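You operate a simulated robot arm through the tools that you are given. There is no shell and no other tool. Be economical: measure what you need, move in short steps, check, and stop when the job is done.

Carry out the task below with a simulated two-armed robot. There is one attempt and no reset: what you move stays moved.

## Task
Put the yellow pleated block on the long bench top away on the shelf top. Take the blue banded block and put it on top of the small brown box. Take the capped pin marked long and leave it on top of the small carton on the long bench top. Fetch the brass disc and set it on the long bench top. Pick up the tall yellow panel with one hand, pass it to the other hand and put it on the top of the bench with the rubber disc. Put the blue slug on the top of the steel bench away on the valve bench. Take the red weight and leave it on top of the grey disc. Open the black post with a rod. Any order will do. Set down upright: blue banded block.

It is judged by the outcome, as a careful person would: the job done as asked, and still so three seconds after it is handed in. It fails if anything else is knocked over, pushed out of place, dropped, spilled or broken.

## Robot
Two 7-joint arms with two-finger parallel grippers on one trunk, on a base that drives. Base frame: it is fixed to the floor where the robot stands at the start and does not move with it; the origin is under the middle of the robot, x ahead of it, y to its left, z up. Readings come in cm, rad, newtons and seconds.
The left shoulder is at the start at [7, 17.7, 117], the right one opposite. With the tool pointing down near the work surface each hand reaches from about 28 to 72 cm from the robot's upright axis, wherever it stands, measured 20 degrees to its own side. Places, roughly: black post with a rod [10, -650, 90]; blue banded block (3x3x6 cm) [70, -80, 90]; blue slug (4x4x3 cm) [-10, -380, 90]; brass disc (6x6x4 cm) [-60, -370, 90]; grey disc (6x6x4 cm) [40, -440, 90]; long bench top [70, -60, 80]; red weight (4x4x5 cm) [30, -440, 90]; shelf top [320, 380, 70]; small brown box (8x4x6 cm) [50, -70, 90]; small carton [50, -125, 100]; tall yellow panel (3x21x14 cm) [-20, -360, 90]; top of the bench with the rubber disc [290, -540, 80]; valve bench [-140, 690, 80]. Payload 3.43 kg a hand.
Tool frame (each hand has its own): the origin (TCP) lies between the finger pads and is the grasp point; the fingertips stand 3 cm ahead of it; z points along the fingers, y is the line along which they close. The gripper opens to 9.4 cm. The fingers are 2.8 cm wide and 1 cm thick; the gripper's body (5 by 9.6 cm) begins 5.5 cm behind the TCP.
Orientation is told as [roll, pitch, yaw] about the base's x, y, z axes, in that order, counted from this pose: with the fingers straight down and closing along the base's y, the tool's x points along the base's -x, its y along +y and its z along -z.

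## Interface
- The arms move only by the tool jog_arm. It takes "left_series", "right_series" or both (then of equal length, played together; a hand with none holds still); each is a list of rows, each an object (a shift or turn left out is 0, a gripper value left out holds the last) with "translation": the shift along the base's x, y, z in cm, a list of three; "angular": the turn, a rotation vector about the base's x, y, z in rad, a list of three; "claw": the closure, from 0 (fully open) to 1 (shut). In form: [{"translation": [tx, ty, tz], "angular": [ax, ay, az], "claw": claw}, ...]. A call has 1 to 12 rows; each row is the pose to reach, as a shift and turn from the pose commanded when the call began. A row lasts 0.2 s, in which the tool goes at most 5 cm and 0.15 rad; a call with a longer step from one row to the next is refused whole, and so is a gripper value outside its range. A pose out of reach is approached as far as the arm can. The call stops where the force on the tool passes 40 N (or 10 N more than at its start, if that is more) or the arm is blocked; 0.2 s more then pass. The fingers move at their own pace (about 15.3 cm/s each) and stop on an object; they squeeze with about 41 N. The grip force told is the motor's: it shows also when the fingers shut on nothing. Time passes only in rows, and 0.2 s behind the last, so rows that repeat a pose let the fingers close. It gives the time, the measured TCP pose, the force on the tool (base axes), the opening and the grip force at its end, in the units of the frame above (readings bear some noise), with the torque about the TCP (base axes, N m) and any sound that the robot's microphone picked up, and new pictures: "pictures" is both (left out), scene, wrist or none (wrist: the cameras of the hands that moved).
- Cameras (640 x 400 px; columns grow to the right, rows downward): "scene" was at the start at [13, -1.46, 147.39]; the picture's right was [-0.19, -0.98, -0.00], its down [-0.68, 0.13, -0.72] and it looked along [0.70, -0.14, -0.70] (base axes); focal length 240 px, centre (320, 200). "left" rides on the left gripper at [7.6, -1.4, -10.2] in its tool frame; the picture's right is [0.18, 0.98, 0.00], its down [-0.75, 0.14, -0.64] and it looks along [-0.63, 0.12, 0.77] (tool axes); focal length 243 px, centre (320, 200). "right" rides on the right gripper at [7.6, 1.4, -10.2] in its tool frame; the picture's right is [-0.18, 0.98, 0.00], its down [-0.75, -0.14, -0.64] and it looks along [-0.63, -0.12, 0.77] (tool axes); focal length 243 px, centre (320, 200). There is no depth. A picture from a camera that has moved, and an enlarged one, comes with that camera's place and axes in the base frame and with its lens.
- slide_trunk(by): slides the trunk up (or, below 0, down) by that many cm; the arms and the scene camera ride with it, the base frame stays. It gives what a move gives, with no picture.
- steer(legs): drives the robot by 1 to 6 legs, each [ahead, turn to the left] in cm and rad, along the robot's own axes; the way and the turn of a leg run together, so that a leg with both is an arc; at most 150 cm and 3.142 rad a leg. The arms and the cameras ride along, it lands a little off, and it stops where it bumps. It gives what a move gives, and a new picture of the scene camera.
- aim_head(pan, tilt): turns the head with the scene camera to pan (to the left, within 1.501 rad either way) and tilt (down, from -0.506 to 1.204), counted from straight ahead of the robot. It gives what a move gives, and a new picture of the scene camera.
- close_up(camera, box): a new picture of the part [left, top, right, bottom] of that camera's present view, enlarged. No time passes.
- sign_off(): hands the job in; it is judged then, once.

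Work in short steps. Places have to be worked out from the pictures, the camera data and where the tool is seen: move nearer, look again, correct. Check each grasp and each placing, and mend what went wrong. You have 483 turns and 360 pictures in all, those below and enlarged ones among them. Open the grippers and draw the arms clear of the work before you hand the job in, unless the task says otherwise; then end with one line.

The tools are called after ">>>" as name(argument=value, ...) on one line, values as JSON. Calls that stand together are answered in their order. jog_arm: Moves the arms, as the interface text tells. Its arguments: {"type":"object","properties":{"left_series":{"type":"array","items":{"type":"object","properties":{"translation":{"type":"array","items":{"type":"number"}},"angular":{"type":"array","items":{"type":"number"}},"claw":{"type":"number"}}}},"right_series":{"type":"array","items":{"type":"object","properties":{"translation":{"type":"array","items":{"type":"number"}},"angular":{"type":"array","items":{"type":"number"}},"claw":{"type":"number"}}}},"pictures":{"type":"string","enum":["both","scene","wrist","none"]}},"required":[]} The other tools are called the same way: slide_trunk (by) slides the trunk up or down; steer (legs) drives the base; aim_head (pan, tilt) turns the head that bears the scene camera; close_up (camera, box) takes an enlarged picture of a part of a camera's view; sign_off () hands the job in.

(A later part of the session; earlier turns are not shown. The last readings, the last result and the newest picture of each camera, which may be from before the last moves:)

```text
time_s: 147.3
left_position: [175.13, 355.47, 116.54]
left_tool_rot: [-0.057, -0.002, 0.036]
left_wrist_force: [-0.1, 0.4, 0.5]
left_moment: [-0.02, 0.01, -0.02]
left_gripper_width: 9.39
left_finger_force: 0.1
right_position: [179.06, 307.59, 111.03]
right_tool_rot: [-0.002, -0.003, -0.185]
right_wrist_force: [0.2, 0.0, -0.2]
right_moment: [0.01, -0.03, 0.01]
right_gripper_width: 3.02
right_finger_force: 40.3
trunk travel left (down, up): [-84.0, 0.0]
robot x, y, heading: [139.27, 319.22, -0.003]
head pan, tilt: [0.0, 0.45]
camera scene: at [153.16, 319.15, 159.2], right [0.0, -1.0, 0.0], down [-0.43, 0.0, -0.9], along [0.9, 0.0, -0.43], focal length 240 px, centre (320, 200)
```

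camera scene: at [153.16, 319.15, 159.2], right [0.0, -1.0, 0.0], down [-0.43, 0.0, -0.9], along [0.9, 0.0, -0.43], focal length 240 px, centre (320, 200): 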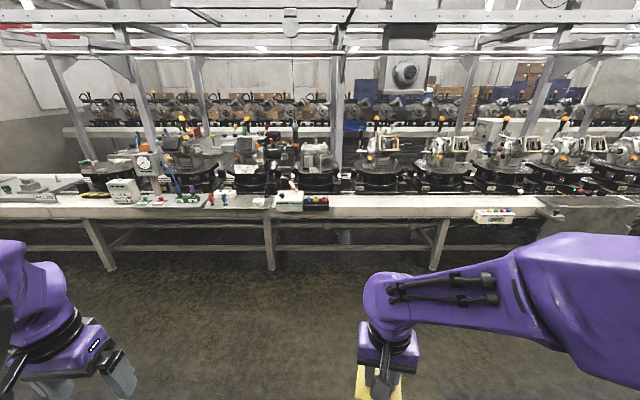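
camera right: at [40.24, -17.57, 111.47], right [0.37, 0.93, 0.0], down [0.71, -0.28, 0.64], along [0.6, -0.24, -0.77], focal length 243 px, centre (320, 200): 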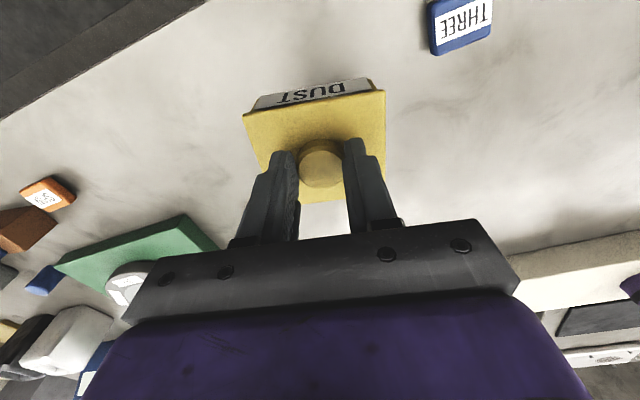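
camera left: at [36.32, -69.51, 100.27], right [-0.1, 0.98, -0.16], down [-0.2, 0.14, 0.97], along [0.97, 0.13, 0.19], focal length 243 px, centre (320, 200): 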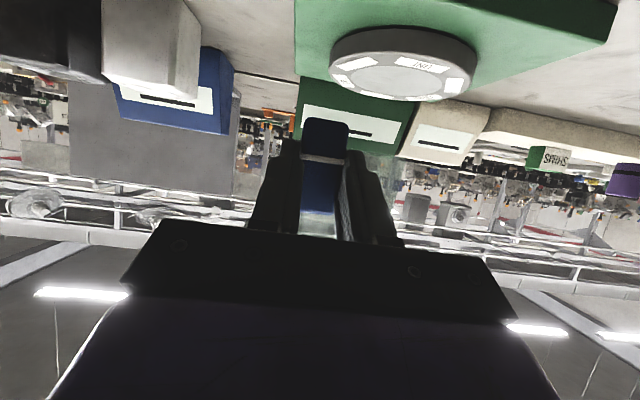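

>>> steer(legs=[[90, 0]])

>>> aim_head(pan=0.2, tilt=0.7)

```text
time_s: 152.1
left_position: [265.9, 354.22, 116.49]
left_tool_rot: [-0.057, -0.002, 0.025]
left_wrist_force: [0.1, -0.1, 0.3]
left_moment: [-0.01, -0.03, -0.01]
left_gripper_width: 9.38
left_finger_force: 0.1
right_position: [269.29, 306.27, 111.15]
right_tool_rot: [-0.001, -0.002, -0.194]
right_wrist_force: [-0.3, -0.8, -0.2]
right_moment: [0.06, -0.01, -0.03]
right_gripper_width: 2.99
right_finger_force: 41.0
trunk travel left (down, up): [-84.0, 0.0]
robot x, y, heading: [229.6, 318.37, -0.015]
head pan, tilt: [0.0, 0.45]
camera scene: at [243.62, 318.05, 159.2], right [-0.02, -1.0, 0.0], down [-0.43, 0.01, -0.9], along [0.9, -0.01, -0.43], focal length 240 px, centre (320, 200)
```

scene: 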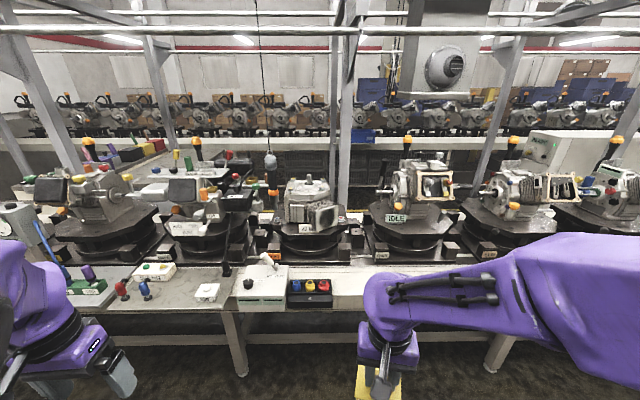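

```text
time_s: 152.9
left_position: [265.97, 354.19, 116.5]
left_tool_rot: [-0.058, -0.002, 0.026]
left_wrist_force: [0.4, 0.2, -0.5]
left_moment: [-0.01, 0.0, -0.02]
left_gripper_width: 9.4
left_finger_force: 0.0
right_position: [269.52, 306.24, 111.1]
right_tool_rot: [-0.002, 0.001, -0.196]
right_wrist_force: [-0.2, 0.5, -1.0]
right_moment: [-0.01, 0.03, -0.01]
right_gripper_width: 3.0
right_finger_force: 41.2
trunk travel left (down, up): [-84.0, 0.0]
robot x, y, heading: [229.92, 317.92, -0.02]
head pan, tilt: [0.201, 0.7]
camera scene: at [242.92, 319.76, 156.98], right [0.18, -0.98, 0.0], down [-0.63, -0.12, -0.77], along [0.75, 0.14, -0.64], focal length 240 px, centre (320, 200)
```

scene: 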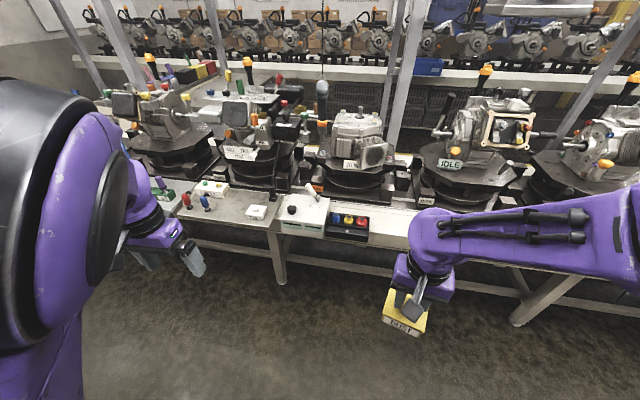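

>>> close_up(camera="scene", box=[130, 150, 330, 260])

```text
3.20 times, centred on (230, 205) of scene
camera zoom: at [242.92, 319.76, 156.98], right [0.18, -0.98, 0.0], down [-0.63, -0.12, -0.77], along [0.75, 0.14, -0.64], focal length 767 px, centre (608, 184)
```

zoom: 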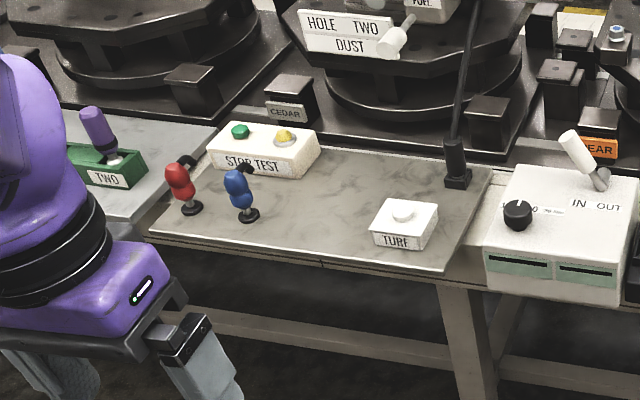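

The grey shelf panel spans x≈319–344, y≈360–410, with a free spot at about [328,384]. Drive to about (273,402).

>>> steer(legs=[[0, 1.117], [94, 0], [0, -1.1]])

>>> aim_head(pan=-0.2, tilt=0.85)

```text
time_s: 163.4
left_position: [306.91, 439.57, 116.43]
left_tool_rot: [-0.055, 0.001, 0.055]
left_wrist_force: [0.1, -0.5, -0.4]
left_moment: [-0.01, -0.02, 0.0]
left_gripper_width: 9.42
left_finger_force: 0.0
right_position: [311.89, 391.79, 111.17]
right_tool_rot: [-0.001, -0.001, -0.167]
right_wrist_force: [0.6, -0.2, 0.0]
right_moment: [0.02, 0.0, 0.0]
right_gripper_width: 2.99
right_finger_force: 41.2
trunk travel left (down, up): [-84.0, 0.0]
robot x, y, heading: [271.68, 402.12, 0.011]
head pan, tilt: [0.201, 0.7]
camera scene: at [284.87, 404.51, 156.98], right [0.21, -0.98, 0.0], down [-0.63, -0.14, -0.76], along [0.75, 0.16, -0.64], focal length 240 px, centre (320, 200)
```

scene: 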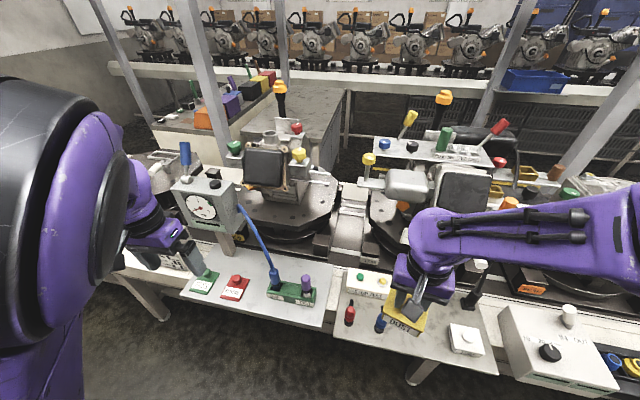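

```text
time_s: 164.2
left_position: [307.05, 439.53, 116.39]
left_tool_rot: [-0.057, 0.0, 0.053]
left_wrist_force: [-0.7, -0.4, 0.6]
left_moment: [0.0, 0.02, 0.0]
left_gripper_width: 9.38
left_finger_force: 0.1
right_position: [311.89, 391.74, 111.22]
right_tool_rot: [-0.002, 0.0, -0.167]
right_wrist_force: [0.4, -0.6, -0.5]
right_moment: [-0.02, -0.04, -0.02]
right_gripper_width: 2.98
right_finger_force: 40.8
trunk travel left (down, up): [-84.0, 0.0]
robot x, y, heading: [271.46, 402.38, 0.011]
head pan, tilt: [-0.201, 0.85]
camera scene: at [284.25, 401.2, 155.75], right [-0.19, -0.98, 0.0], down [-0.74, 0.14, -0.66], along [0.65, -0.12, -0.75], focal length 240 px, centre (320, 200)
```

scene: 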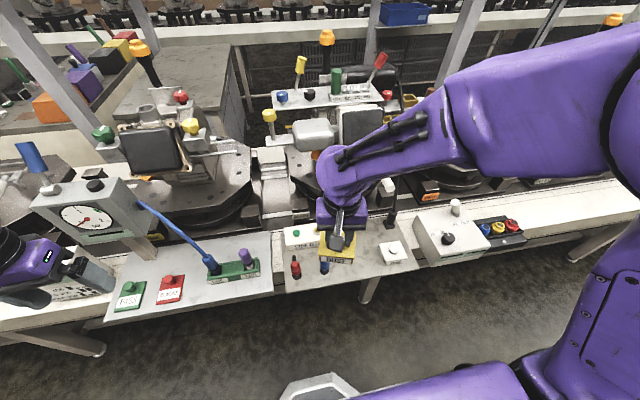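

>>> close_up(camera="scene", box=[260, 190, 460, 315])

```text
3.20 times, centred on (360, 252) of scene
camera zoom: at [284.25, 401.2, 155.75], right [-0.19, -0.98, 0.0], down [-0.74, 0.14, -0.66], along [0.65, -0.12, -0.75], focal length 767 px, centre (192, 32)
```

zoom: 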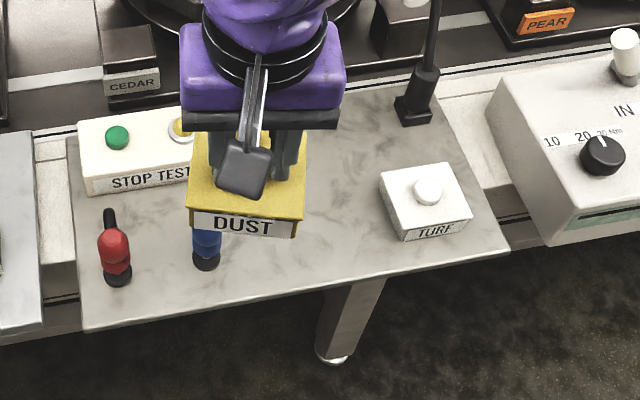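

Triangulated: shelf z≈74.5, free spot centre ≈[325.5,381.5]. Move the block over it and descend.

>>> jog_arm(right_series=[{"translation": [3.5, -2.5, 0], "angular": [0, 0, 0.05]}, {"translation": [7, -5, 0], "angular": [0, 0, 0.11]}, {"translation": [10.5, -7.5, -1], "angular": [0, 0, 0.167]}, {"translation": [13.5, -10.2, -3], "angular": [0, 0, 0.167]}, {"translation": [13.5, -10.2, -7.5], "angular": [0, 0, 0.167]}, {"translation": [13.5, -10.2, -12], "angular": [0, 0, 0.167]}, {"translation": [13.5, -10.2, -16.5], "angular": [0, 0, 0.167]}, {"translation": [13.5, -10.2, -21], "angular": [0, 0, 0.167]}], pictures="scene")

>>> close_up(camera="scene", box=[260, 190, 460, 315])

```text
time_s: 166.1
left_position: [307.16, 439.46, 116.44]
left_tool_rot: [-0.055, 0.001, 0.054]
left_wrist_force: [1.1, 0.1, -0.3]
left_moment: [0.01, 0.0, 0.03]
left_gripper_width: 9.39
left_finger_force: 0.1
right_position: [325.33, 381.37, 89.99]
right_tool_rot: [-0.003, -0.001, 0.001]
right_wrist_force: [0.5, 1.1, -0.1]
right_moment: [0.0, 0.02, 0.03]
right_gripper_width: 3.0
right_finger_force: 40.6
trunk travel left (down, up): [-84.0, 0.0]
robot x, y, heading: [271.8, 402.35, 0.012]
head pan, tilt: [-0.201, 0.85]
camera scene: at [284.42, 401.16, 155.74], right [-0.19, -0.98, 0.0], down [-0.74, 0.14, -0.66], along [0.65, -0.12, -0.75], focal length 240 px, centre (320, 200)
```

scene: 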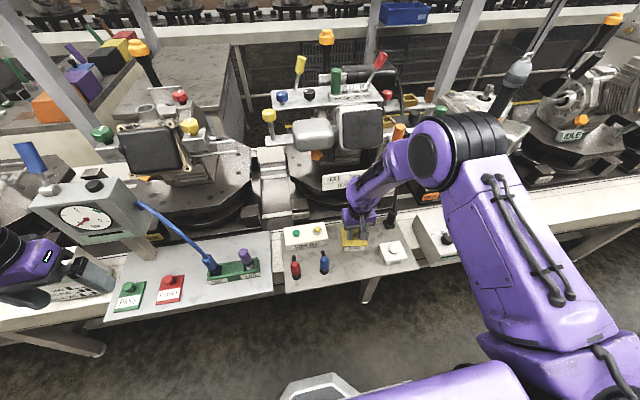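

```text
3.20 times, centred on (360, 252) of scene
camera zoom: at [284.42, 401.16, 155.74], right [-0.19, -0.98, 0.0], down [-0.74, 0.14, -0.66], along [0.65, -0.12, -0.75], focal length 767 px, centre (192, 32)
```

zoom: 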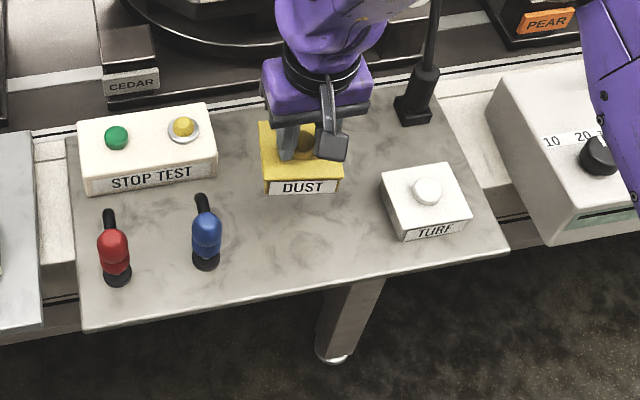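

Good position. Descend further, then finely to contact.

>>> jog_arm(right_series=[{"translation": [-0.5, 0, -3.5]}, {"translation": [-0.5, 0, -6.5]}, {"translation": [-0.5, 0, -7.2]}, {"translation": [-0.5, 0, -7.6]}], pictures="none")

>>> jog_arm(right_series=[{"translation": [0, 0, -0.25]}, {"translation": [0, 0, -0.5]}], pictures="none")

>>> close_up(camera="scene", box=[310, 200, 410, 270])

```text
time_s: 167.1
left_position: [307.1, 439.46, 116.4]
left_tool_rot: [-0.055, -0.001, 0.055]
left_wrist_force: [0.2, -0.1, -0.5]
left_moment: [-0.01, 0.02, 0.0]
left_gripper_width: 9.39
left_finger_force: 0.1
right_position: [324.79, 381.63, 82.49]
right_tool_rot: [-0.002, 0.0, 0.0]
right_wrist_force: [1.0, 0.3, -1.0]
right_moment: [0.05, 0.01, 0.01]
right_gripper_width: 2.99
right_finger_force: 41.2
trunk travel left (down, up): [-84.0, 0.0]
robot x, y, heading: [271.69, 402.39, 0.012]
head pan, tilt: [-0.201, 0.85]
```

```text
time_s: 167.7
left_position: [307.01, 439.56, 116.39]
left_tool_rot: [-0.057, -0.001, 0.054]
left_wrist_force: [0.7, 0.1, -0.3]
left_moment: [0.0, 0.02, 0.0]
left_gripper_width: 9.38
left_finger_force: 0.1
right_position: [324.84, 381.45, 82.12]
right_tool_rot: [-0.001, 0.001, 0.001]
right_wrist_force: [-0.8, -0.1, -0.6]
right_moment: [0.01, 0.03, -0.03]
right_gripper_width: 2.99
right_finger_force: 40.6
trunk travel left (down, up): [-84.0, 0.0]
robot x, y, heading: [271.35, 402.55, 0.013]
head pan, tilt: [-0.201, 0.85]
```

```text
5.71 times, centred on (360, 235) of scene
camera zoom: at [284.29, 401.19, 155.75], right [-0.19, -0.98, 0.0], down [-0.74, 0.14, -0.66], along [0.65, -0.12, -0.75], focal length 1370 px, centre (91, 0)
```

zoom: 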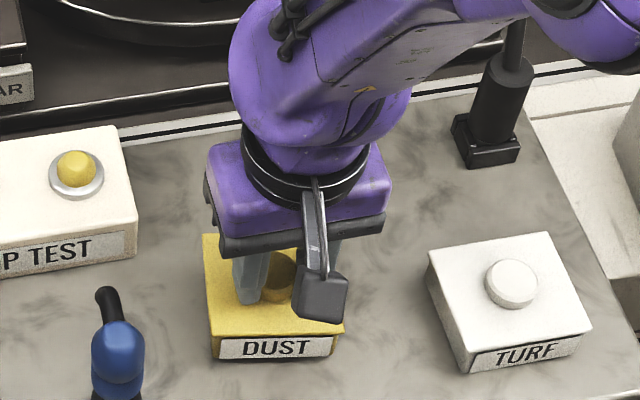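

>>> jog_arm(right_series=[{"translation": [0, 0, -0.25]}, {"translation": [0, 0, -0.5]}], pictures="none")

>>> jog_arm(right_series=[{"translation": [0, 0, -0.25]}, {"translation": [0, 0, -0.5]}], pictures="none")

```text
time_s: 168.2
left_position: [306.97, 439.5, 116.39]
left_tool_rot: [-0.055, 0.0, 0.054]
left_wrist_force: [-0.8, 0.3, -0.6]
left_moment: [0.02, 0.01, 0.04]
left_gripper_width: 9.37
left_finger_force: 0.2
right_position: [324.81, 381.49, 81.47]
right_tool_rot: [-0.002, 0.0, 0.0]
right_wrist_force: [0.1, -0.4, -0.1]
right_moment: [-0.02, 0.01, 0.02]
right_gripper_width: 2.97
right_finger_force: 41.5
trunk travel left (down, up): [-84.0, 0.0]
robot x, y, heading: [271.17, 402.64, 0.013]
head pan, tilt: [-0.201, 0.85]
```

```text
time_s: 168.8
left_position: [306.85, 439.61, 116.41]
left_tool_rot: [-0.057, -0.001, 0.054]
left_wrist_force: [-0.9, 0.5, -0.1]
left_moment: [0.0, 0.01, -0.01]
left_gripper_width: 9.41
left_finger_force: 0.1
right_position: [324.75, 381.53, 81.11]
right_tool_rot: [-0.001, -0.003, -0.001]
right_wrist_force: [-0.6, -0.8, 10.6]
right_moment: [0.25, 0.26, 0.03]
right_gripper_width: 2.99
right_finger_force: 40.6
trunk travel left (down, up): [-84.0, 0.0]
robot x, y, heading: [271.3, 402.43, 0.013]
head pan, tilt: [-0.201, 0.85]
```

Contact. Release, rise and check.

>>> jog_arm(right_series=[{"translation": [0, 0, 0.1], "claw": 0.6}, {"translation": [0, 0, 0.1], "claw": 0.4}, {"translation": [0, 0, 0.1], "claw": 0.35}, {"translation": [0, 0, 3]}, {"translation": [0, 0, 7]}, {"translation": [0, 0, 11]}, {"translation": [-1, 1, 15]}, {"translation": [-4, 3, 18]}, {"translation": [-7, 5, 21]}, {"translation": [-9, 6, 25]}, {"translation": [-12, 8, 28]}], pictures="scene")

>>> close_up(camera="scene", box=[260, 190, 460, 315])

```text
time_s: 171.2
left_position: [306.81, 439.6, 116.46]
left_tool_rot: [-0.058, -0.003, 0.053]
left_wrist_force: [0.5, -0.2, -0.8]
left_moment: [0.01, 0.0, -0.01]
left_gripper_width: 9.39
left_finger_force: 0.2
right_position: [312.54, 389.51, 109.13]
right_tool_rot: [-0.004, -0.002, -0.001]
right_wrist_force: [-0.2, 0.4, -0.4]
right_moment: [-0.01, -0.04, 0.0]
right_gripper_width: 6.09
right_finger_force: 0.1
trunk travel left (down, up): [-84.0, 0.0]
robot x, y, heading: [271.96, 402.63, 0.014]
head pan, tilt: [-0.201, 0.85]
camera scene: at [283.91, 401.33, 155.78], right [-0.19, -0.98, 0.0], down [-0.74, 0.14, -0.66], along [0.65, -0.12, -0.75], focal length 240 px, centre (320, 200)
```

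scene: 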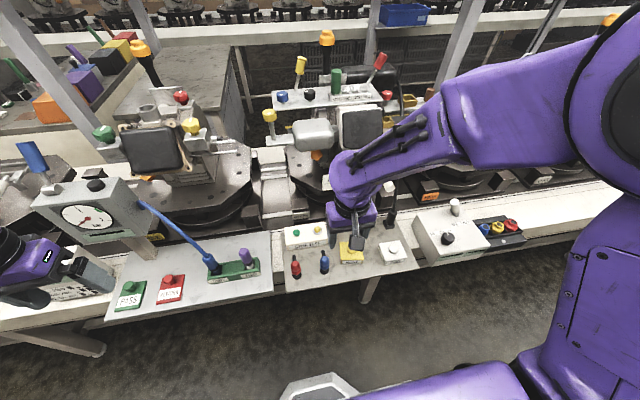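

```text
3.20 times, centred on (360, 252) of scene
camera zoom: at [283.91, 401.33, 155.78], right [-0.19, -0.98, 0.0], down [-0.74, 0.14, -0.66], along [0.65, -0.12, -0.75], focal length 767 px, centre (192, 32)
```

zoom: 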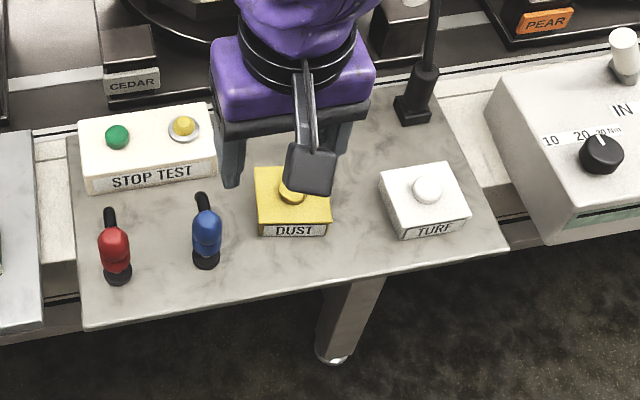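

Yellow block is on the shelf. Now head back: reverse, then through the aisle to the corridor and south.

>>> steer(legs=[[-28, 0], [0, -2.455], [122, 0], [0, -0.7], [80, 0], [85, 0]])

```text
time_s: 194.7
left_position: [-52.05, 294.85, 116.43]
left_tool_rot: [-0.055, -0.001, -3.128]
left_wrist_force: [-0.6, -0.7, -0.6]
left_moment: [-0.02, 0.01, 0.01]
left_gripper_width: 9.43
left_finger_force: 0.0
right_position: [-56.0, 345.14, 108.99]
right_tool_rot: [-0.002, -0.001, 3.102]
right_wrist_force: [0.3, 0.2, -0.1]
right_moment: [-0.03, 0.02, 0.03]
right_gripper_width: 6.11
right_finger_force: 0.0
trunk travel left (down, up): [-84.0, 0.0]
robot x, y, heading: [-15.19, 330.33, 3.114]
head pan, tilt: [-0.201, 0.85]
camera scene: at [-27.94, 332.44, 155.76], right [0.23, 0.97, 0.0], down [0.73, -0.17, -0.66], along [-0.64, 0.15, -0.75], focal length 240 px, centre (320, 200)
```

scene: 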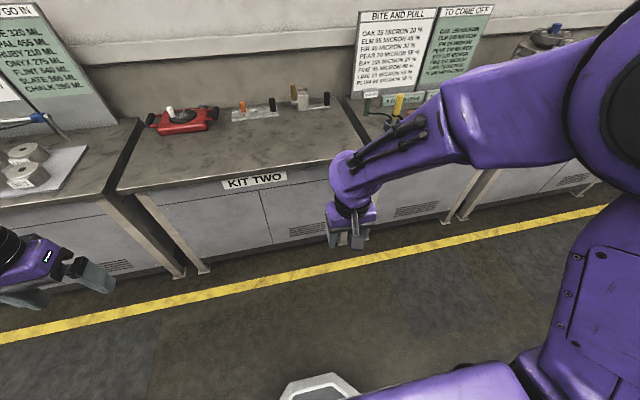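

>>> steer(legs=[[0, 1.575], [150, 0], [150, 0], [150, 0]])

>>> aim_head(pan=0, tilt=0.5)

```text
time_s: 219.9
left_position: [19.81, -153.38, 116.5]
left_tool_rot: [-0.058, -0.001, -1.52]
left_wrist_force: [0.3, 0.2, -1.2]
left_moment: [-0.02, -0.01, -0.02]
left_gripper_width: 9.4
left_finger_force: 0.0
right_position: [-30.43, -158.84, 109.1]
right_tool_rot: [-0.002, -0.001, -1.572]
right_wrist_force: [-0.2, -0.6, -0.2]
right_moment: [-0.01, -0.02, -0.01]
right_gripper_width: 6.11
right_finger_force: 0.1
trunk travel left (down, up): [-84.0, 0.0]
robot x, y, heading: [-17.01, -117.72, -1.562]
head pan, tilt: [-0.201, 0.85]
camera scene: at [-18.64, -130.38, 155.76], right [-0.98, 0.19, 0.0], down [0.14, 0.74, -0.66], along [-0.13, -0.65, -0.75], focal length 240 px, centre (320, 200)
```

scene: 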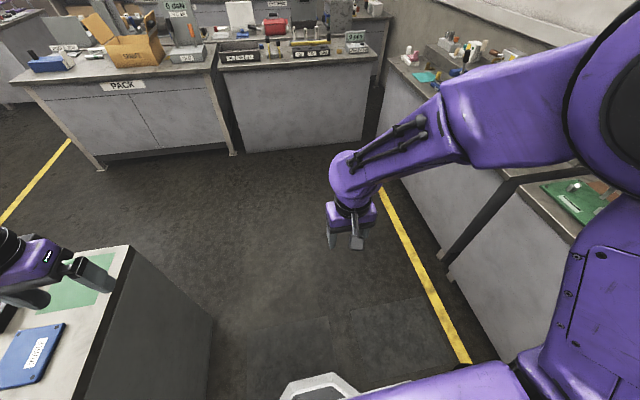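

```text
time_s: 220.8
left_position: [19.71, -153.44, 116.49]
left_tool_rot: [-0.058, 0.001, -1.521]
left_wrist_force: [0.7, 0.1, 0.8]
left_moment: [0.03, -0.01, 0.01]
left_gripper_width: 9.41
left_finger_force: 0.0
right_position: [-30.39, -158.87, 109.1]
right_tool_rot: [-0.002, 0.0, -1.574]
right_wrist_force: [-0.7, -0.9, 0.5]
right_moment: [-0.03, -0.01, 0.01]
right_gripper_width: 6.1
right_finger_force: 0.1
trunk travel left (down, up): [-84.0, 0.0]
robot x, y, heading: [-17.26, -117.47, -1.563]
head pan, tilt: [0.0, 0.499]
camera scene: at [-17.07, -131.88, 158.74], right [-1.0, -0.01, 0.0], down [0.0, 0.48, -0.88], along [0.01, -0.88, -0.48], focal length 240 px, centre (320, 200)
```

scene: 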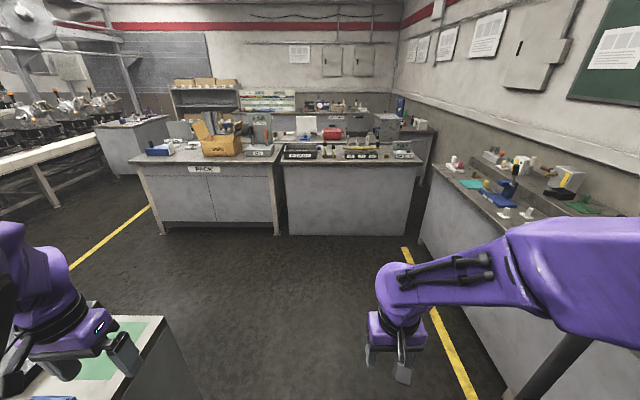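

>>> steer(legs=[[140, -0.02], [18, 0.02]])

>>> aim_head(pan=0, tilt=0.75)

```text
time_s: 228.7
left_position: [19.5, -306.95, 116.52]
left_tool_rot: [-0.057, -0.004, -1.523]
left_wrist_force: [-0.3, 0.2, -0.2]
left_moment: [-0.01, 0.0, -0.04]
left_gripper_width: 9.38
left_finger_force: 0.2
right_position: [-30.85, -312.39, 109.14]
right_tool_rot: [-0.001, -0.003, -1.577]
right_wrist_force: [0.1, 0.8, -0.1]
right_moment: [-0.03, 0.04, -0.01]
right_gripper_width: 6.1
right_finger_force: 0.3
trunk travel left (down, up): [-84.0, 0.0]
robot x, y, heading: [-17.51, -271.6, -1.567]
head pan, tilt: [0.0, 0.499]
camera scene: at [-17.39, -285.26, 158.79], right [-1.0, -0.01, 0.0], down [0.0, 0.48, -0.88], along [0.01, -0.88, -0.48], focal length 240 px, centre (320, 200)
```

scene: 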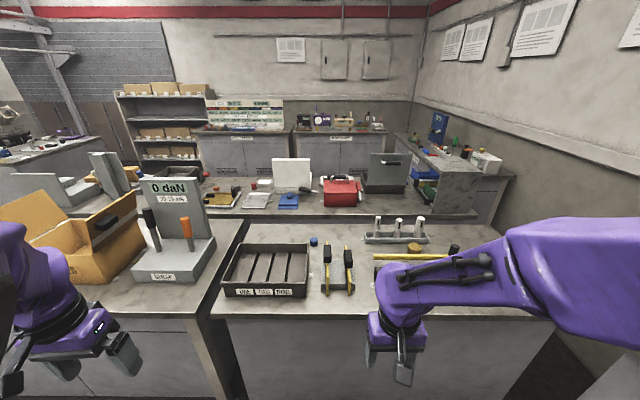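

```text
time_s: 229.4
left_position: [19.43, -307.31, 116.35]
left_tool_rot: [-0.056, -0.001, -1.525]
left_wrist_force: [0.5, -0.6, -0.2]
left_moment: [-0.01, -0.01, 0.02]
left_gripper_width: 9.4
left_finger_force: 0.2
right_position: [-30.88, -312.78, 108.99]
right_tool_rot: [-0.003, 0.0, -1.577]
right_wrist_force: [0.6, -0.2, -0.4]
right_moment: [0.0, -0.02, 0.0]
right_gripper_width: 6.17
right_finger_force: 0.1
trunk travel left (down, up): [-84.0, 0.0]
robot x, y, heading: [-17.23, -271.48, -1.563]
head pan, tilt: [0.0, 0.75]
camera scene: at [-17.38, -284.99, 156.55], right [-1.0, -0.01, 0.0], down [0.0, 0.68, -0.73], along [0.0, -0.73, -0.68], focal length 240 px, centre (320, 200)
```

scene: 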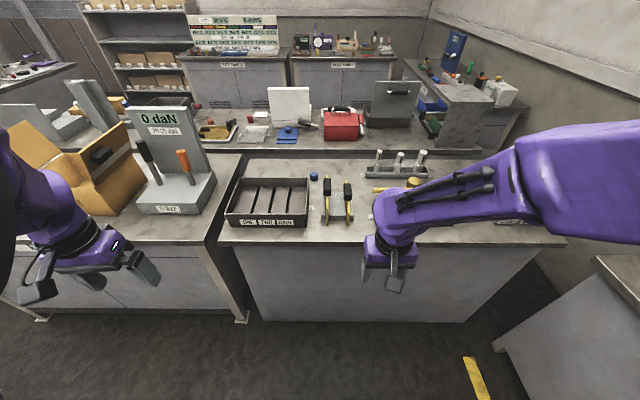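

>>> close_up(camera="scene", box=[210, 140, 370, 240])

>>> close_up(camera="scene", box=[330, 130, 490, 230])

>>> close_up(camera="right", box=[0, 0, 640, 400])

```text
4.00 times, centred on (290, 190) of scene
camera zoom: at [-17.38, -284.99, 156.55], right [-1.0, -0.01, 0.0], down [0.0, 0.68, -0.73], along [0.0, -0.73, -0.68], focal length 959 px, centre (440, 240)
```

zoom: 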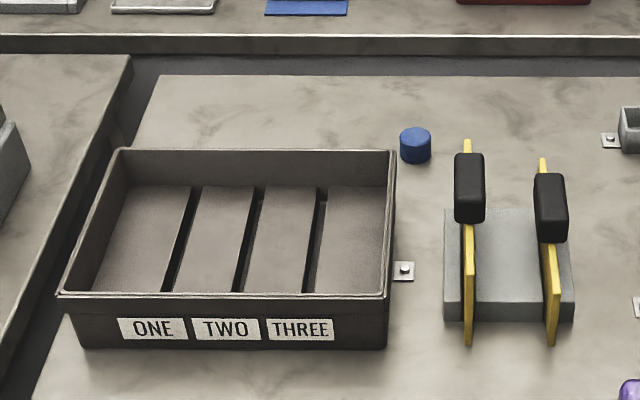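

```text
4.00 times, centred on (410, 180) of scene
camera zoom: at [-17.38, -284.99, 156.55], right [-1.0, -0.01, 0.0], down [0.0, 0.68, -0.73], along [0.0, -0.73, -0.68], focal length 959 px, centre (-40, 280)
```

zoom: 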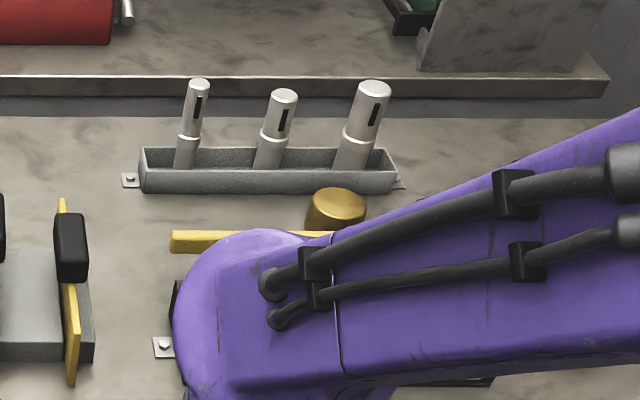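

```text
1.00 times, centred on (320, 200) of right
camera zoom: at [-29.37, -305.18, 119.26], right [0.98, -0.19, 0.0], down [-0.14, -0.75, 0.64], along [-0.12, -0.63, -0.77], focal length 243 px, centre (320, 200)
```

zoom: 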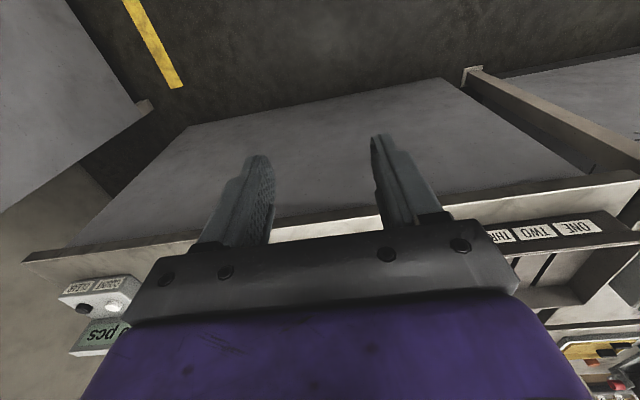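

I see the slug (~[-13.5,-377]), brass disc (~[-60.5,-372]), two yellow panels with black handles (taller one at x≈-19.6). Zoom on the back bench for the red weight and grey disc.

>>> close_up(camera="scene", box=[170, 70, 350, 160])

>>> close_up(camera="scene", box=[300, 170, 370, 240])

```text
3.56 times, centred on (260, 115) of scene
camera zoom: at [-17.38, -284.99, 156.55], right [-1.0, -0.01, 0.0], down [0.0, 0.68, -0.73], along [0.0, -0.73, -0.68], focal length 853 px, centre (533, 502)
```

zoom: 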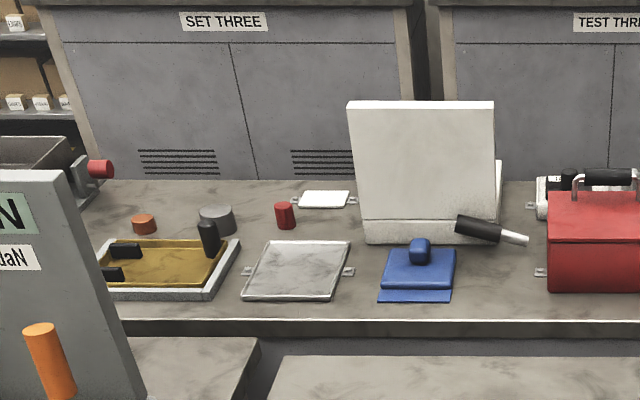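

```text
5.71 times, centred on (335, 205) of scene
camera zoom: at [-17.38, -284.99, 156.55], right [-1.0, -0.01, 0.0], down [0.0, 0.68, -0.73], along [0.0, -0.73, -0.68], focal length 1370 px, centre (234, 171)
```

zoom: 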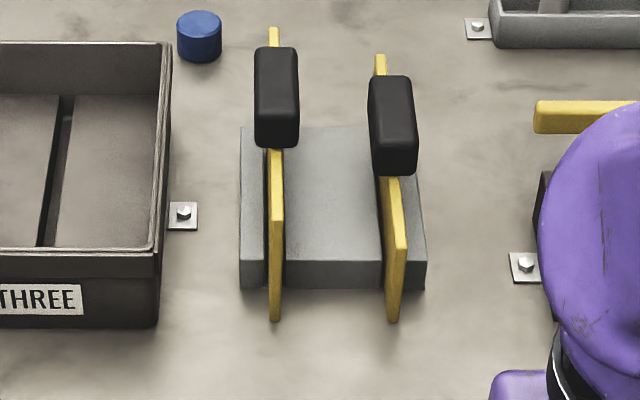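

Red weight (~[29,-435]) and grey disc (~[42,-435]) are on the bench behind, reachable only from the other side. First the panel: move closer, to about (-25,-300).

>>> steer(legs=[[0, -0.27], [29, 0], [0, 0.265]])

>>> aim_head(pan=0, tilt=0.95)

```text
time_s: 233.3
left_position: [11.38, -335.96, 116.43]
left_tool_rot: [-0.057, 0.0, -1.534]
left_wrist_force: [-0.8, -0.3, -0.6]
left_moment: [0.02, 0.04, 0.02]
left_gripper_width: 9.38
left_finger_force: 0.1
right_position: [-38.94, -341.0, 109.09]
right_tool_rot: [-0.002, 0.001, -1.586]
right_wrist_force: [1.1, 0.8, 0.0]
right_moment: [-0.04, 0.02, 0.01]
right_gripper_width: 6.09
right_finger_force: 0.1
trunk travel left (down, up): [-84.0, 0.0]
robot x, y, heading: [-25.36, -299.95, -1.572]
head pan, tilt: [0.0, 0.75]
camera scene: at [-25.23, -313.27, 156.54], right [-1.0, 0.0, 0.0], down [0.0, 0.68, -0.73], along [0.0, -0.73, -0.68], focal length 240 px, centre (320, 200)
```

scene: 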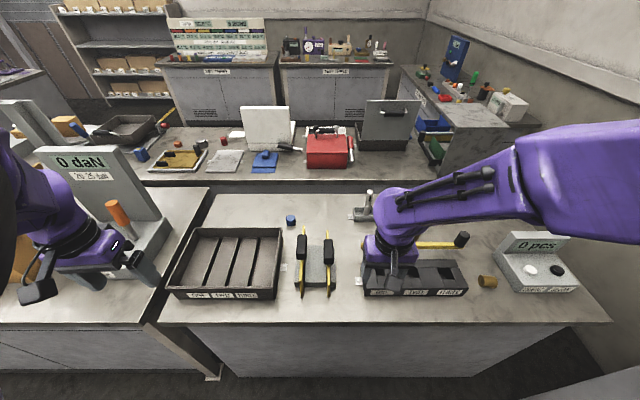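

```text
time_s: 234.0
left_position: [11.5, -335.92, 116.49]
left_tool_rot: [-0.057, -0.002, -1.531]
left_wrist_force: [-0.4, 0.0, -0.5]
left_moment: [0.02, 0.01, 0.01]
left_gripper_width: 9.39
left_finger_force: 0.2
right_position: [-38.68, -340.99, 109.05]
right_tool_rot: [-0.002, 0.001, -1.587]
right_wrist_force: [-0.4, 0.1, 0.0]
right_moment: [0.0, -0.01, 0.02]
right_gripper_width: 6.12
right_finger_force: 0.1
trunk travel left (down, up): [-84.0, 0.0]
robot x, y, heading: [-24.91, -299.81, -1.572]
head pan, tilt: [0.0, 0.949]
camera scene: at [-25.1, -312.14, 155.01], right [-1.0, 0.0, 0.0], down [0.0, 0.81, -0.58], along [0.0, -0.58, -0.81], focal length 240 px, centre (320, 200)
```

scene: 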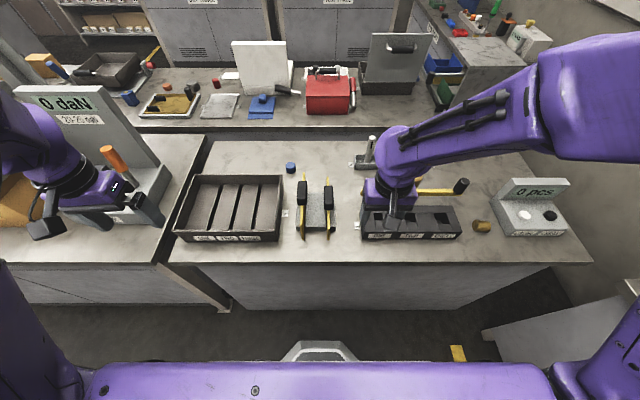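

>>> close_up(camera="scene", box=[270, 155, 370, 255])

>>> close_up(camera="left", box=[0, 0, 640, 400])

```text
4.00 times, centred on (320, 205) of scene
camera zoom: at [-25.1, -312.14, 155.01], right [-1.0, 0.0, 0.0], down [0.0, 0.81, -0.58], along [0.0, -0.58, -0.81], focal length 959 px, centre (320, 180)
```

zoom: 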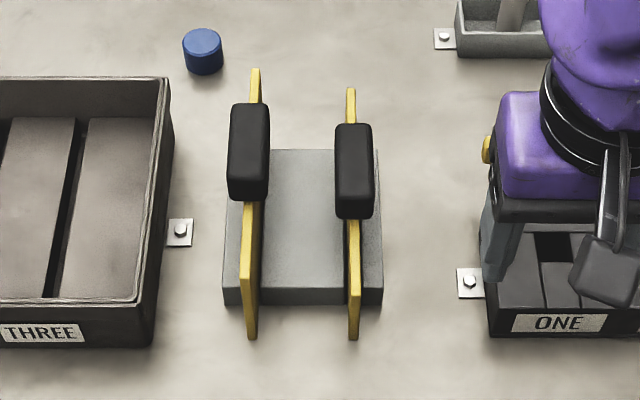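

```text
1.00 times, centred on (320, 200) of left
camera zoom: at [10.53, -328.29, 126.57], right [0.97, 0.22, -0.06], down [0.21, -0.75, 0.63], along [0.1, -0.63, -0.77], focal length 243 px, centre (320, 200)
```

zoom: 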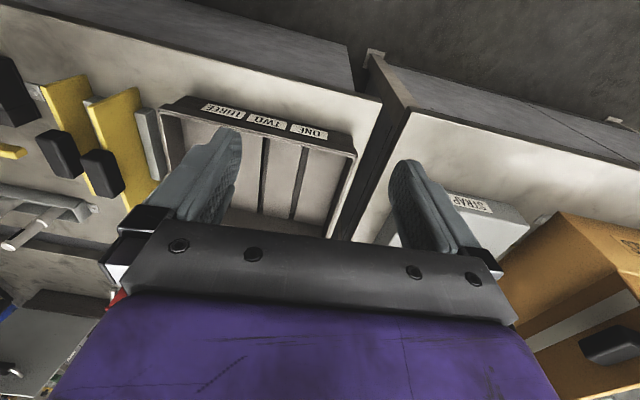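

>>> close_up(camera="left", box=[0, 60, 180, 230])

```text
2.35 times, centred on (90, 145) of left
camera zoom: at [10.53, -328.29, 126.57], right [0.97, 0.22, -0.06], down [0.21, -0.75, 0.63], along [0.1, -0.63, -0.77], focal length 571 px, centre (861, 329)
```

zoom: 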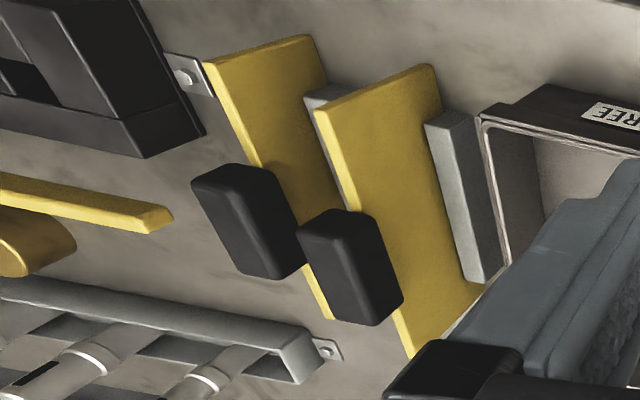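

Plan: right hand takes the far half of the black handle (tool down), left hand will later take the near half. Move the right hand above the handle at ~[-19.7,-357].

>>> jog_arm(right_series=[{"translation": [3.5, -2.5, 1], "claw": 0.45}, {"translation": [7, -5, 1]}, {"translation": [10.5, -7.5, 1]}, {"translation": [14, -10, 1]}, {"translation": [17, -13, 1]}, {"translation": [19, -16, 0]}], pictures="wrist")

>>> close_up(camera="right", box=[220, 90, 420, 215])

```text
time_s: 235.4
left_position: [11.6, -336.15, 116.29]
left_tool_rot: [-0.059, -0.001, -1.533]
left_wrist_force: [0.3, -0.6, -0.1]
left_moment: [0.03, -0.02, 0.01]
left_gripper_width: 9.4
left_finger_force: 0.0
right_position: [-20.04, -357.49, 109.58]
right_tool_rot: [0.006, -0.001, -1.599]
right_wrist_force: [1.1, 0.0, -0.3]
right_moment: [0.04, 0.0, -0.02]
right_gripper_width: 5.15
right_finger_force: 0.1
trunk travel left (down, up): [-84.0, 0.0]
robot x, y, heading: [-25.28, -299.74, -1.576]
head pan, tilt: [0.0, 0.949]
camera right: at [-18.57, -349.79, 119.65], right [0.98, -0.21, 0.0], down [-0.17, -0.75, 0.64], along [-0.13, -0.63, -0.77], focal length 243 px, centre (320, 200)
```

right: 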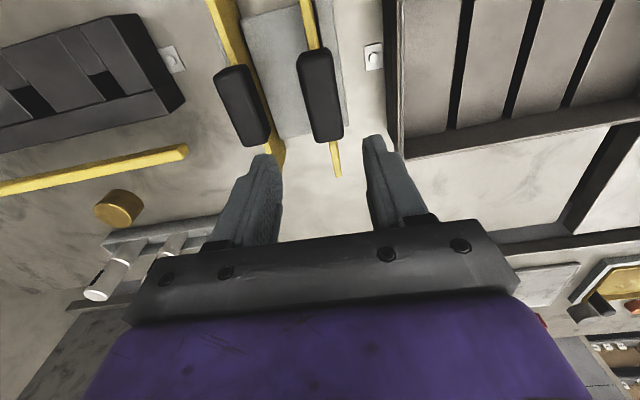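

```text
3.20 times, centred on (320, 152) of right
camera zoom: at [-18.57, -349.79, 119.65], right [0.98, -0.21, 0.0], down [-0.17, -0.75, 0.64], along [-0.13, -0.63, -0.77], focal length 776 px, centre (320, 352)
```

zoom: 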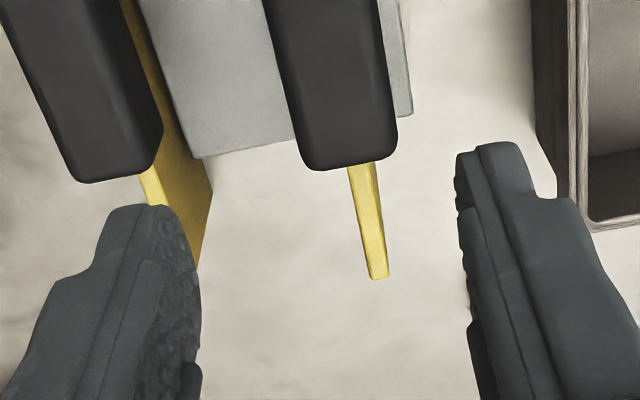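

Handle spans y −352.6…−359.6 at x≈−19.55. Descend onto its far half and grip.

>>> jog_arm(right_series=[{"translation": [0.5, -0.4, -4]}, {"translation": [0.5, -0.4, -8]}, {"translation": [0.5, -0.4, -12]}, {"translation": [0.5, -0.4, -12.4]}, {"translation": [0.5, -0.4, -12.4], "claw": 0.7}, {"translation": [0.5, -0.4, -12.4], "claw": 0.95}, {"translation": [0.5, -0.4, -12.4], "claw": 0.95}], pictures="wrist")

```text
time_s: 237.0
left_position: [11.51, -335.98, 116.42]
left_tool_rot: [-0.057, -0.003, -1.532]
left_wrist_force: [0.1, -0.2, 0.6]
left_moment: [0.02, 0.03, 0.01]
left_gripper_width: 9.4
left_finger_force: 0.1
right_position: [-19.35, -357.44, 96.48]
right_tool_rot: [-0.004, 0.0, -1.586]
right_wrist_force: [-1.7, 0.0, 0.7]
right_moment: [-0.27, 0.21, 0.3]
right_gripper_width: 3.39
right_finger_force: 41.0
trunk travel left (down, up): [-84.0, 0.0]
robot x, y, heading: [-24.88, -299.98, -1.579]
head pan, tilt: [0.0, 0.949]
camera right: at [-17.87, -349.85, 106.8], right [0.98, -0.2, 0.0], down [-0.15, -0.75, 0.64], along [-0.13, -0.63, -0.77], focal length 243 px, centre (320, 200)
```

right: 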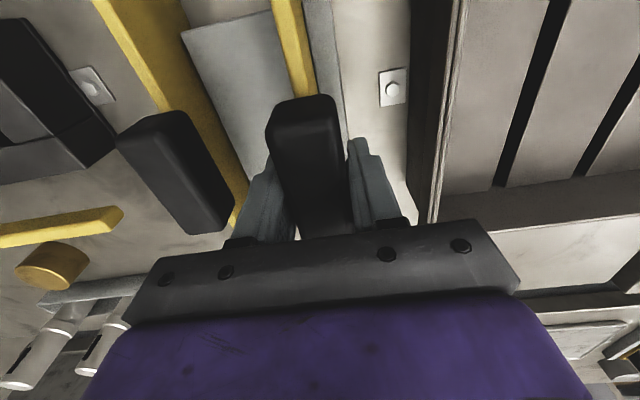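

Gripped at 3.4 cm. Lift slowly out of the slot.

>>> jog_arm(right_series=[{"translation": [0, 0, 1]}, {"translation": [0, 0, 2.5]}, {"translation": [0, 0, 4.5]}], pictures="both")

>>> close_up(camera="scene", box=[270, 155, 370, 255])

```text
time_s: 237.8
left_position: [11.55, -335.88, 116.35]
left_tool_rot: [-0.058, -0.002, -1.532]
left_wrist_force: [0.5, -0.3, 1.1]
left_moment: [-0.03, 0.02, 0.03]
left_gripper_width: 9.38
left_finger_force: 0.0
right_position: [-19.15, -357.26, 101.15]
right_tool_rot: [0.0, -0.001, -1.587]
right_wrist_force: [0.0, 1.3, -2.0]
right_moment: [-0.03, 0.0, -0.06]
right_gripper_width: 3.39
right_finger_force: 41.5
trunk travel left (down, up): [-84.0, 0.0]
robot x, y, heading: [-24.85, -299.92, -1.573]
head pan, tilt: [0.0, 0.949]
camera scene: at [-25.06, -312.12, 155.0], right [-1.0, 0.0, 0.0], down [0.0, 0.81, -0.58], along [0.0, -0.58, -0.81], focal length 240 px, centre (320, 200)
camera right: at [-17.67, -349.56, 111.43], right [0.98, -0.2, 0.0], down [-0.15, -0.75, 0.64], along [-0.13, -0.63, -0.77], focal length 243 px, centre (320, 200)
```

scene: 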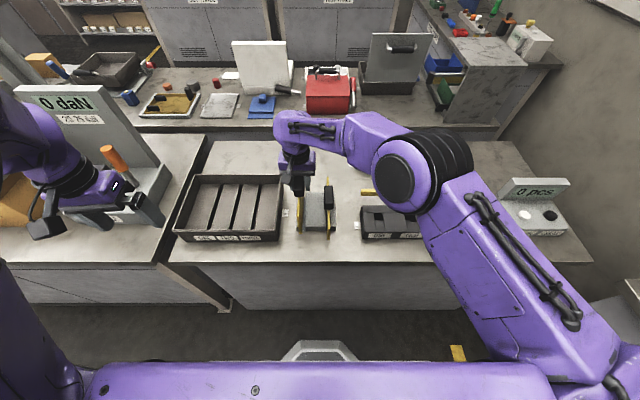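
right: 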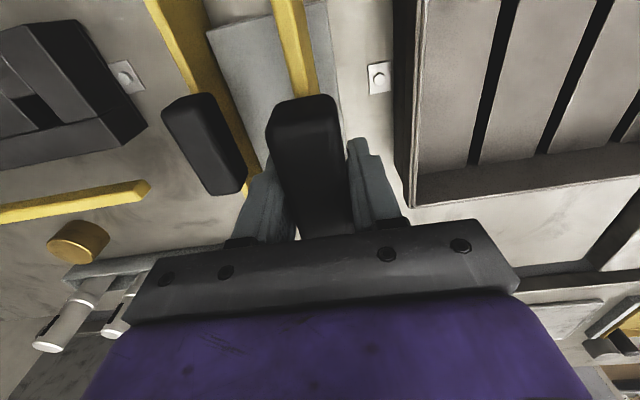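

```text
4.00 times, centred on (320, 205) of scene
camera zoom: at [-25.06, -312.12, 155.0], right [-1.0, 0.0, 0.0], down [0.0, 0.81, -0.58], along [0.0, -0.58, -0.81], focal length 959 px, centre (320, 180)
```

zoom: 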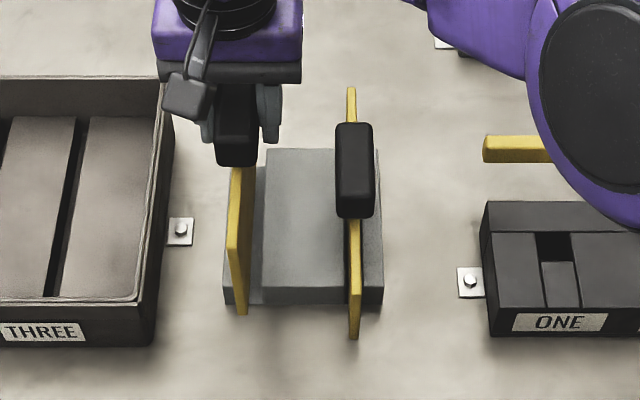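

The panel is light and lifts freely. Raise it, bring it closer, and yaw the right hand −0.6 so the handle's near end points to the left hand.

>>> jog_arm(right_series=[{"translation": [0, 0, 4.5]}, {"translation": [0, 0, 9]}, {"translation": [0, 1, 13], "angular": [0, 0, -0.1]}, {"translation": [0, 4, 14], "angular": [0, 0, -0.22]}, {"translation": [0, 7, 14], "angular": [0, 0, -0.35]}, {"translation": [0, 10, 14], "angular": [0, 0, -0.48]}, {"translation": [0, 11.5, 14], "angular": [0, 0, -0.6]}], pictures="scene")

```text
time_s: 238.9
left_position: [11.57, -335.94, 116.32]
left_tool_rot: [-0.058, -0.002, -1.532]
left_wrist_force: [0.9, 0.8, -0.7]
left_moment: [0.04, 0.03, -0.01]
left_gripper_width: 9.42
left_finger_force: 0.2
right_position: [-20.61, -349.5, 106.43]
right_tool_rot: [-0.052, 0.209, -1.921]
right_wrist_force: [0.0, -0.4, -2.2]
right_moment: [-0.03, 0.02, -0.01]
right_gripper_width: 3.39
right_finger_force: 41.2
trunk travel left (down, up): [-84.0, 0.0]
robot x, y, heading: [-25.06, -300.13, -1.57]
head pan, tilt: [0.0, 0.949]
stopped in row 5 (right hand): the arm was blocked; the commanded pose is now the measured one
camera scene: at [-25.06, -312.22, 154.99], right [-1.0, 0.0, 0.0], down [0.0, 0.81, -0.58], along [0.0, -0.58, -0.81], focal length 240 px, centre (320, 200)
```

scene: 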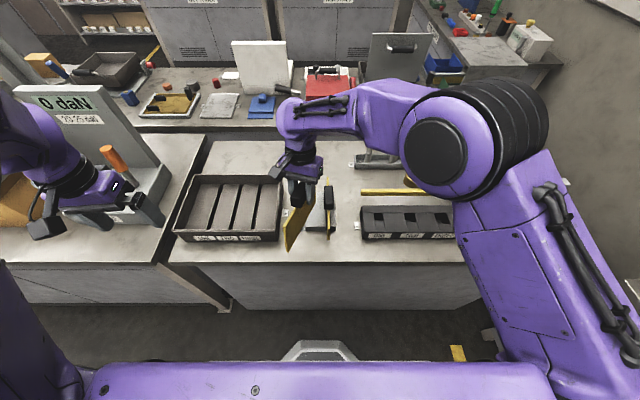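

The right arm hit a joint limit there. Level the tool again and raise at a slightly farther, more right-hand position.

>>> jog_arm(right_series=[{"translation": [0, -1.5, 2], "angular": [-0.07, 0.008, 0.03]}, {"translation": [0, -3, 4], "angular": [-0.14, 0.015, 0.06]}, {"translation": [-0.5, -4, 6], "angular": [-0.214, 0.023, 0.1]}, {"translation": [-1, -4, 9], "angular": [-0.214, 0.023, 0.1]}], pictures="scene")

```text
time_s: 240.2
left_position: [11.42, -335.88, 116.37]
left_tool_rot: [-0.059, -0.003, -1.533]
left_wrist_force: [-0.2, -0.6, 0.0]
left_moment: [0.03, -0.01, -0.01]
left_gripper_width: 9.43
left_finger_force: 0.1
right_position: [-22.6, -352.61, 111.2]
right_tool_rot: [-0.024, 0.097, -1.84]
right_wrist_force: [-0.6, 0.2, -1.5]
right_moment: [-0.01, -0.04, 0.05]
right_gripper_width: 3.37
right_finger_force: 40.8
trunk travel left (down, up): [-84.0, 0.0]
robot x, y, heading: [-24.84, -299.66, -1.573]
head pan, tilt: [0.0, 0.949]
stopped in row 4 (right hand): the arm was blocked; the commanded pose is now the measured one
camera scene: at [-25.15, -312.12, 155.0], right [-1.0, 0.0, 0.0], down [0.0, 0.81, -0.58], along [0.0, -0.58, -0.81], focal length 240 px, centre (320, 200)
```

scene: 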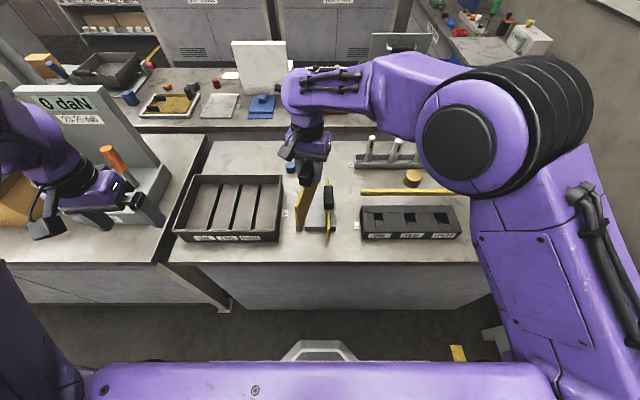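

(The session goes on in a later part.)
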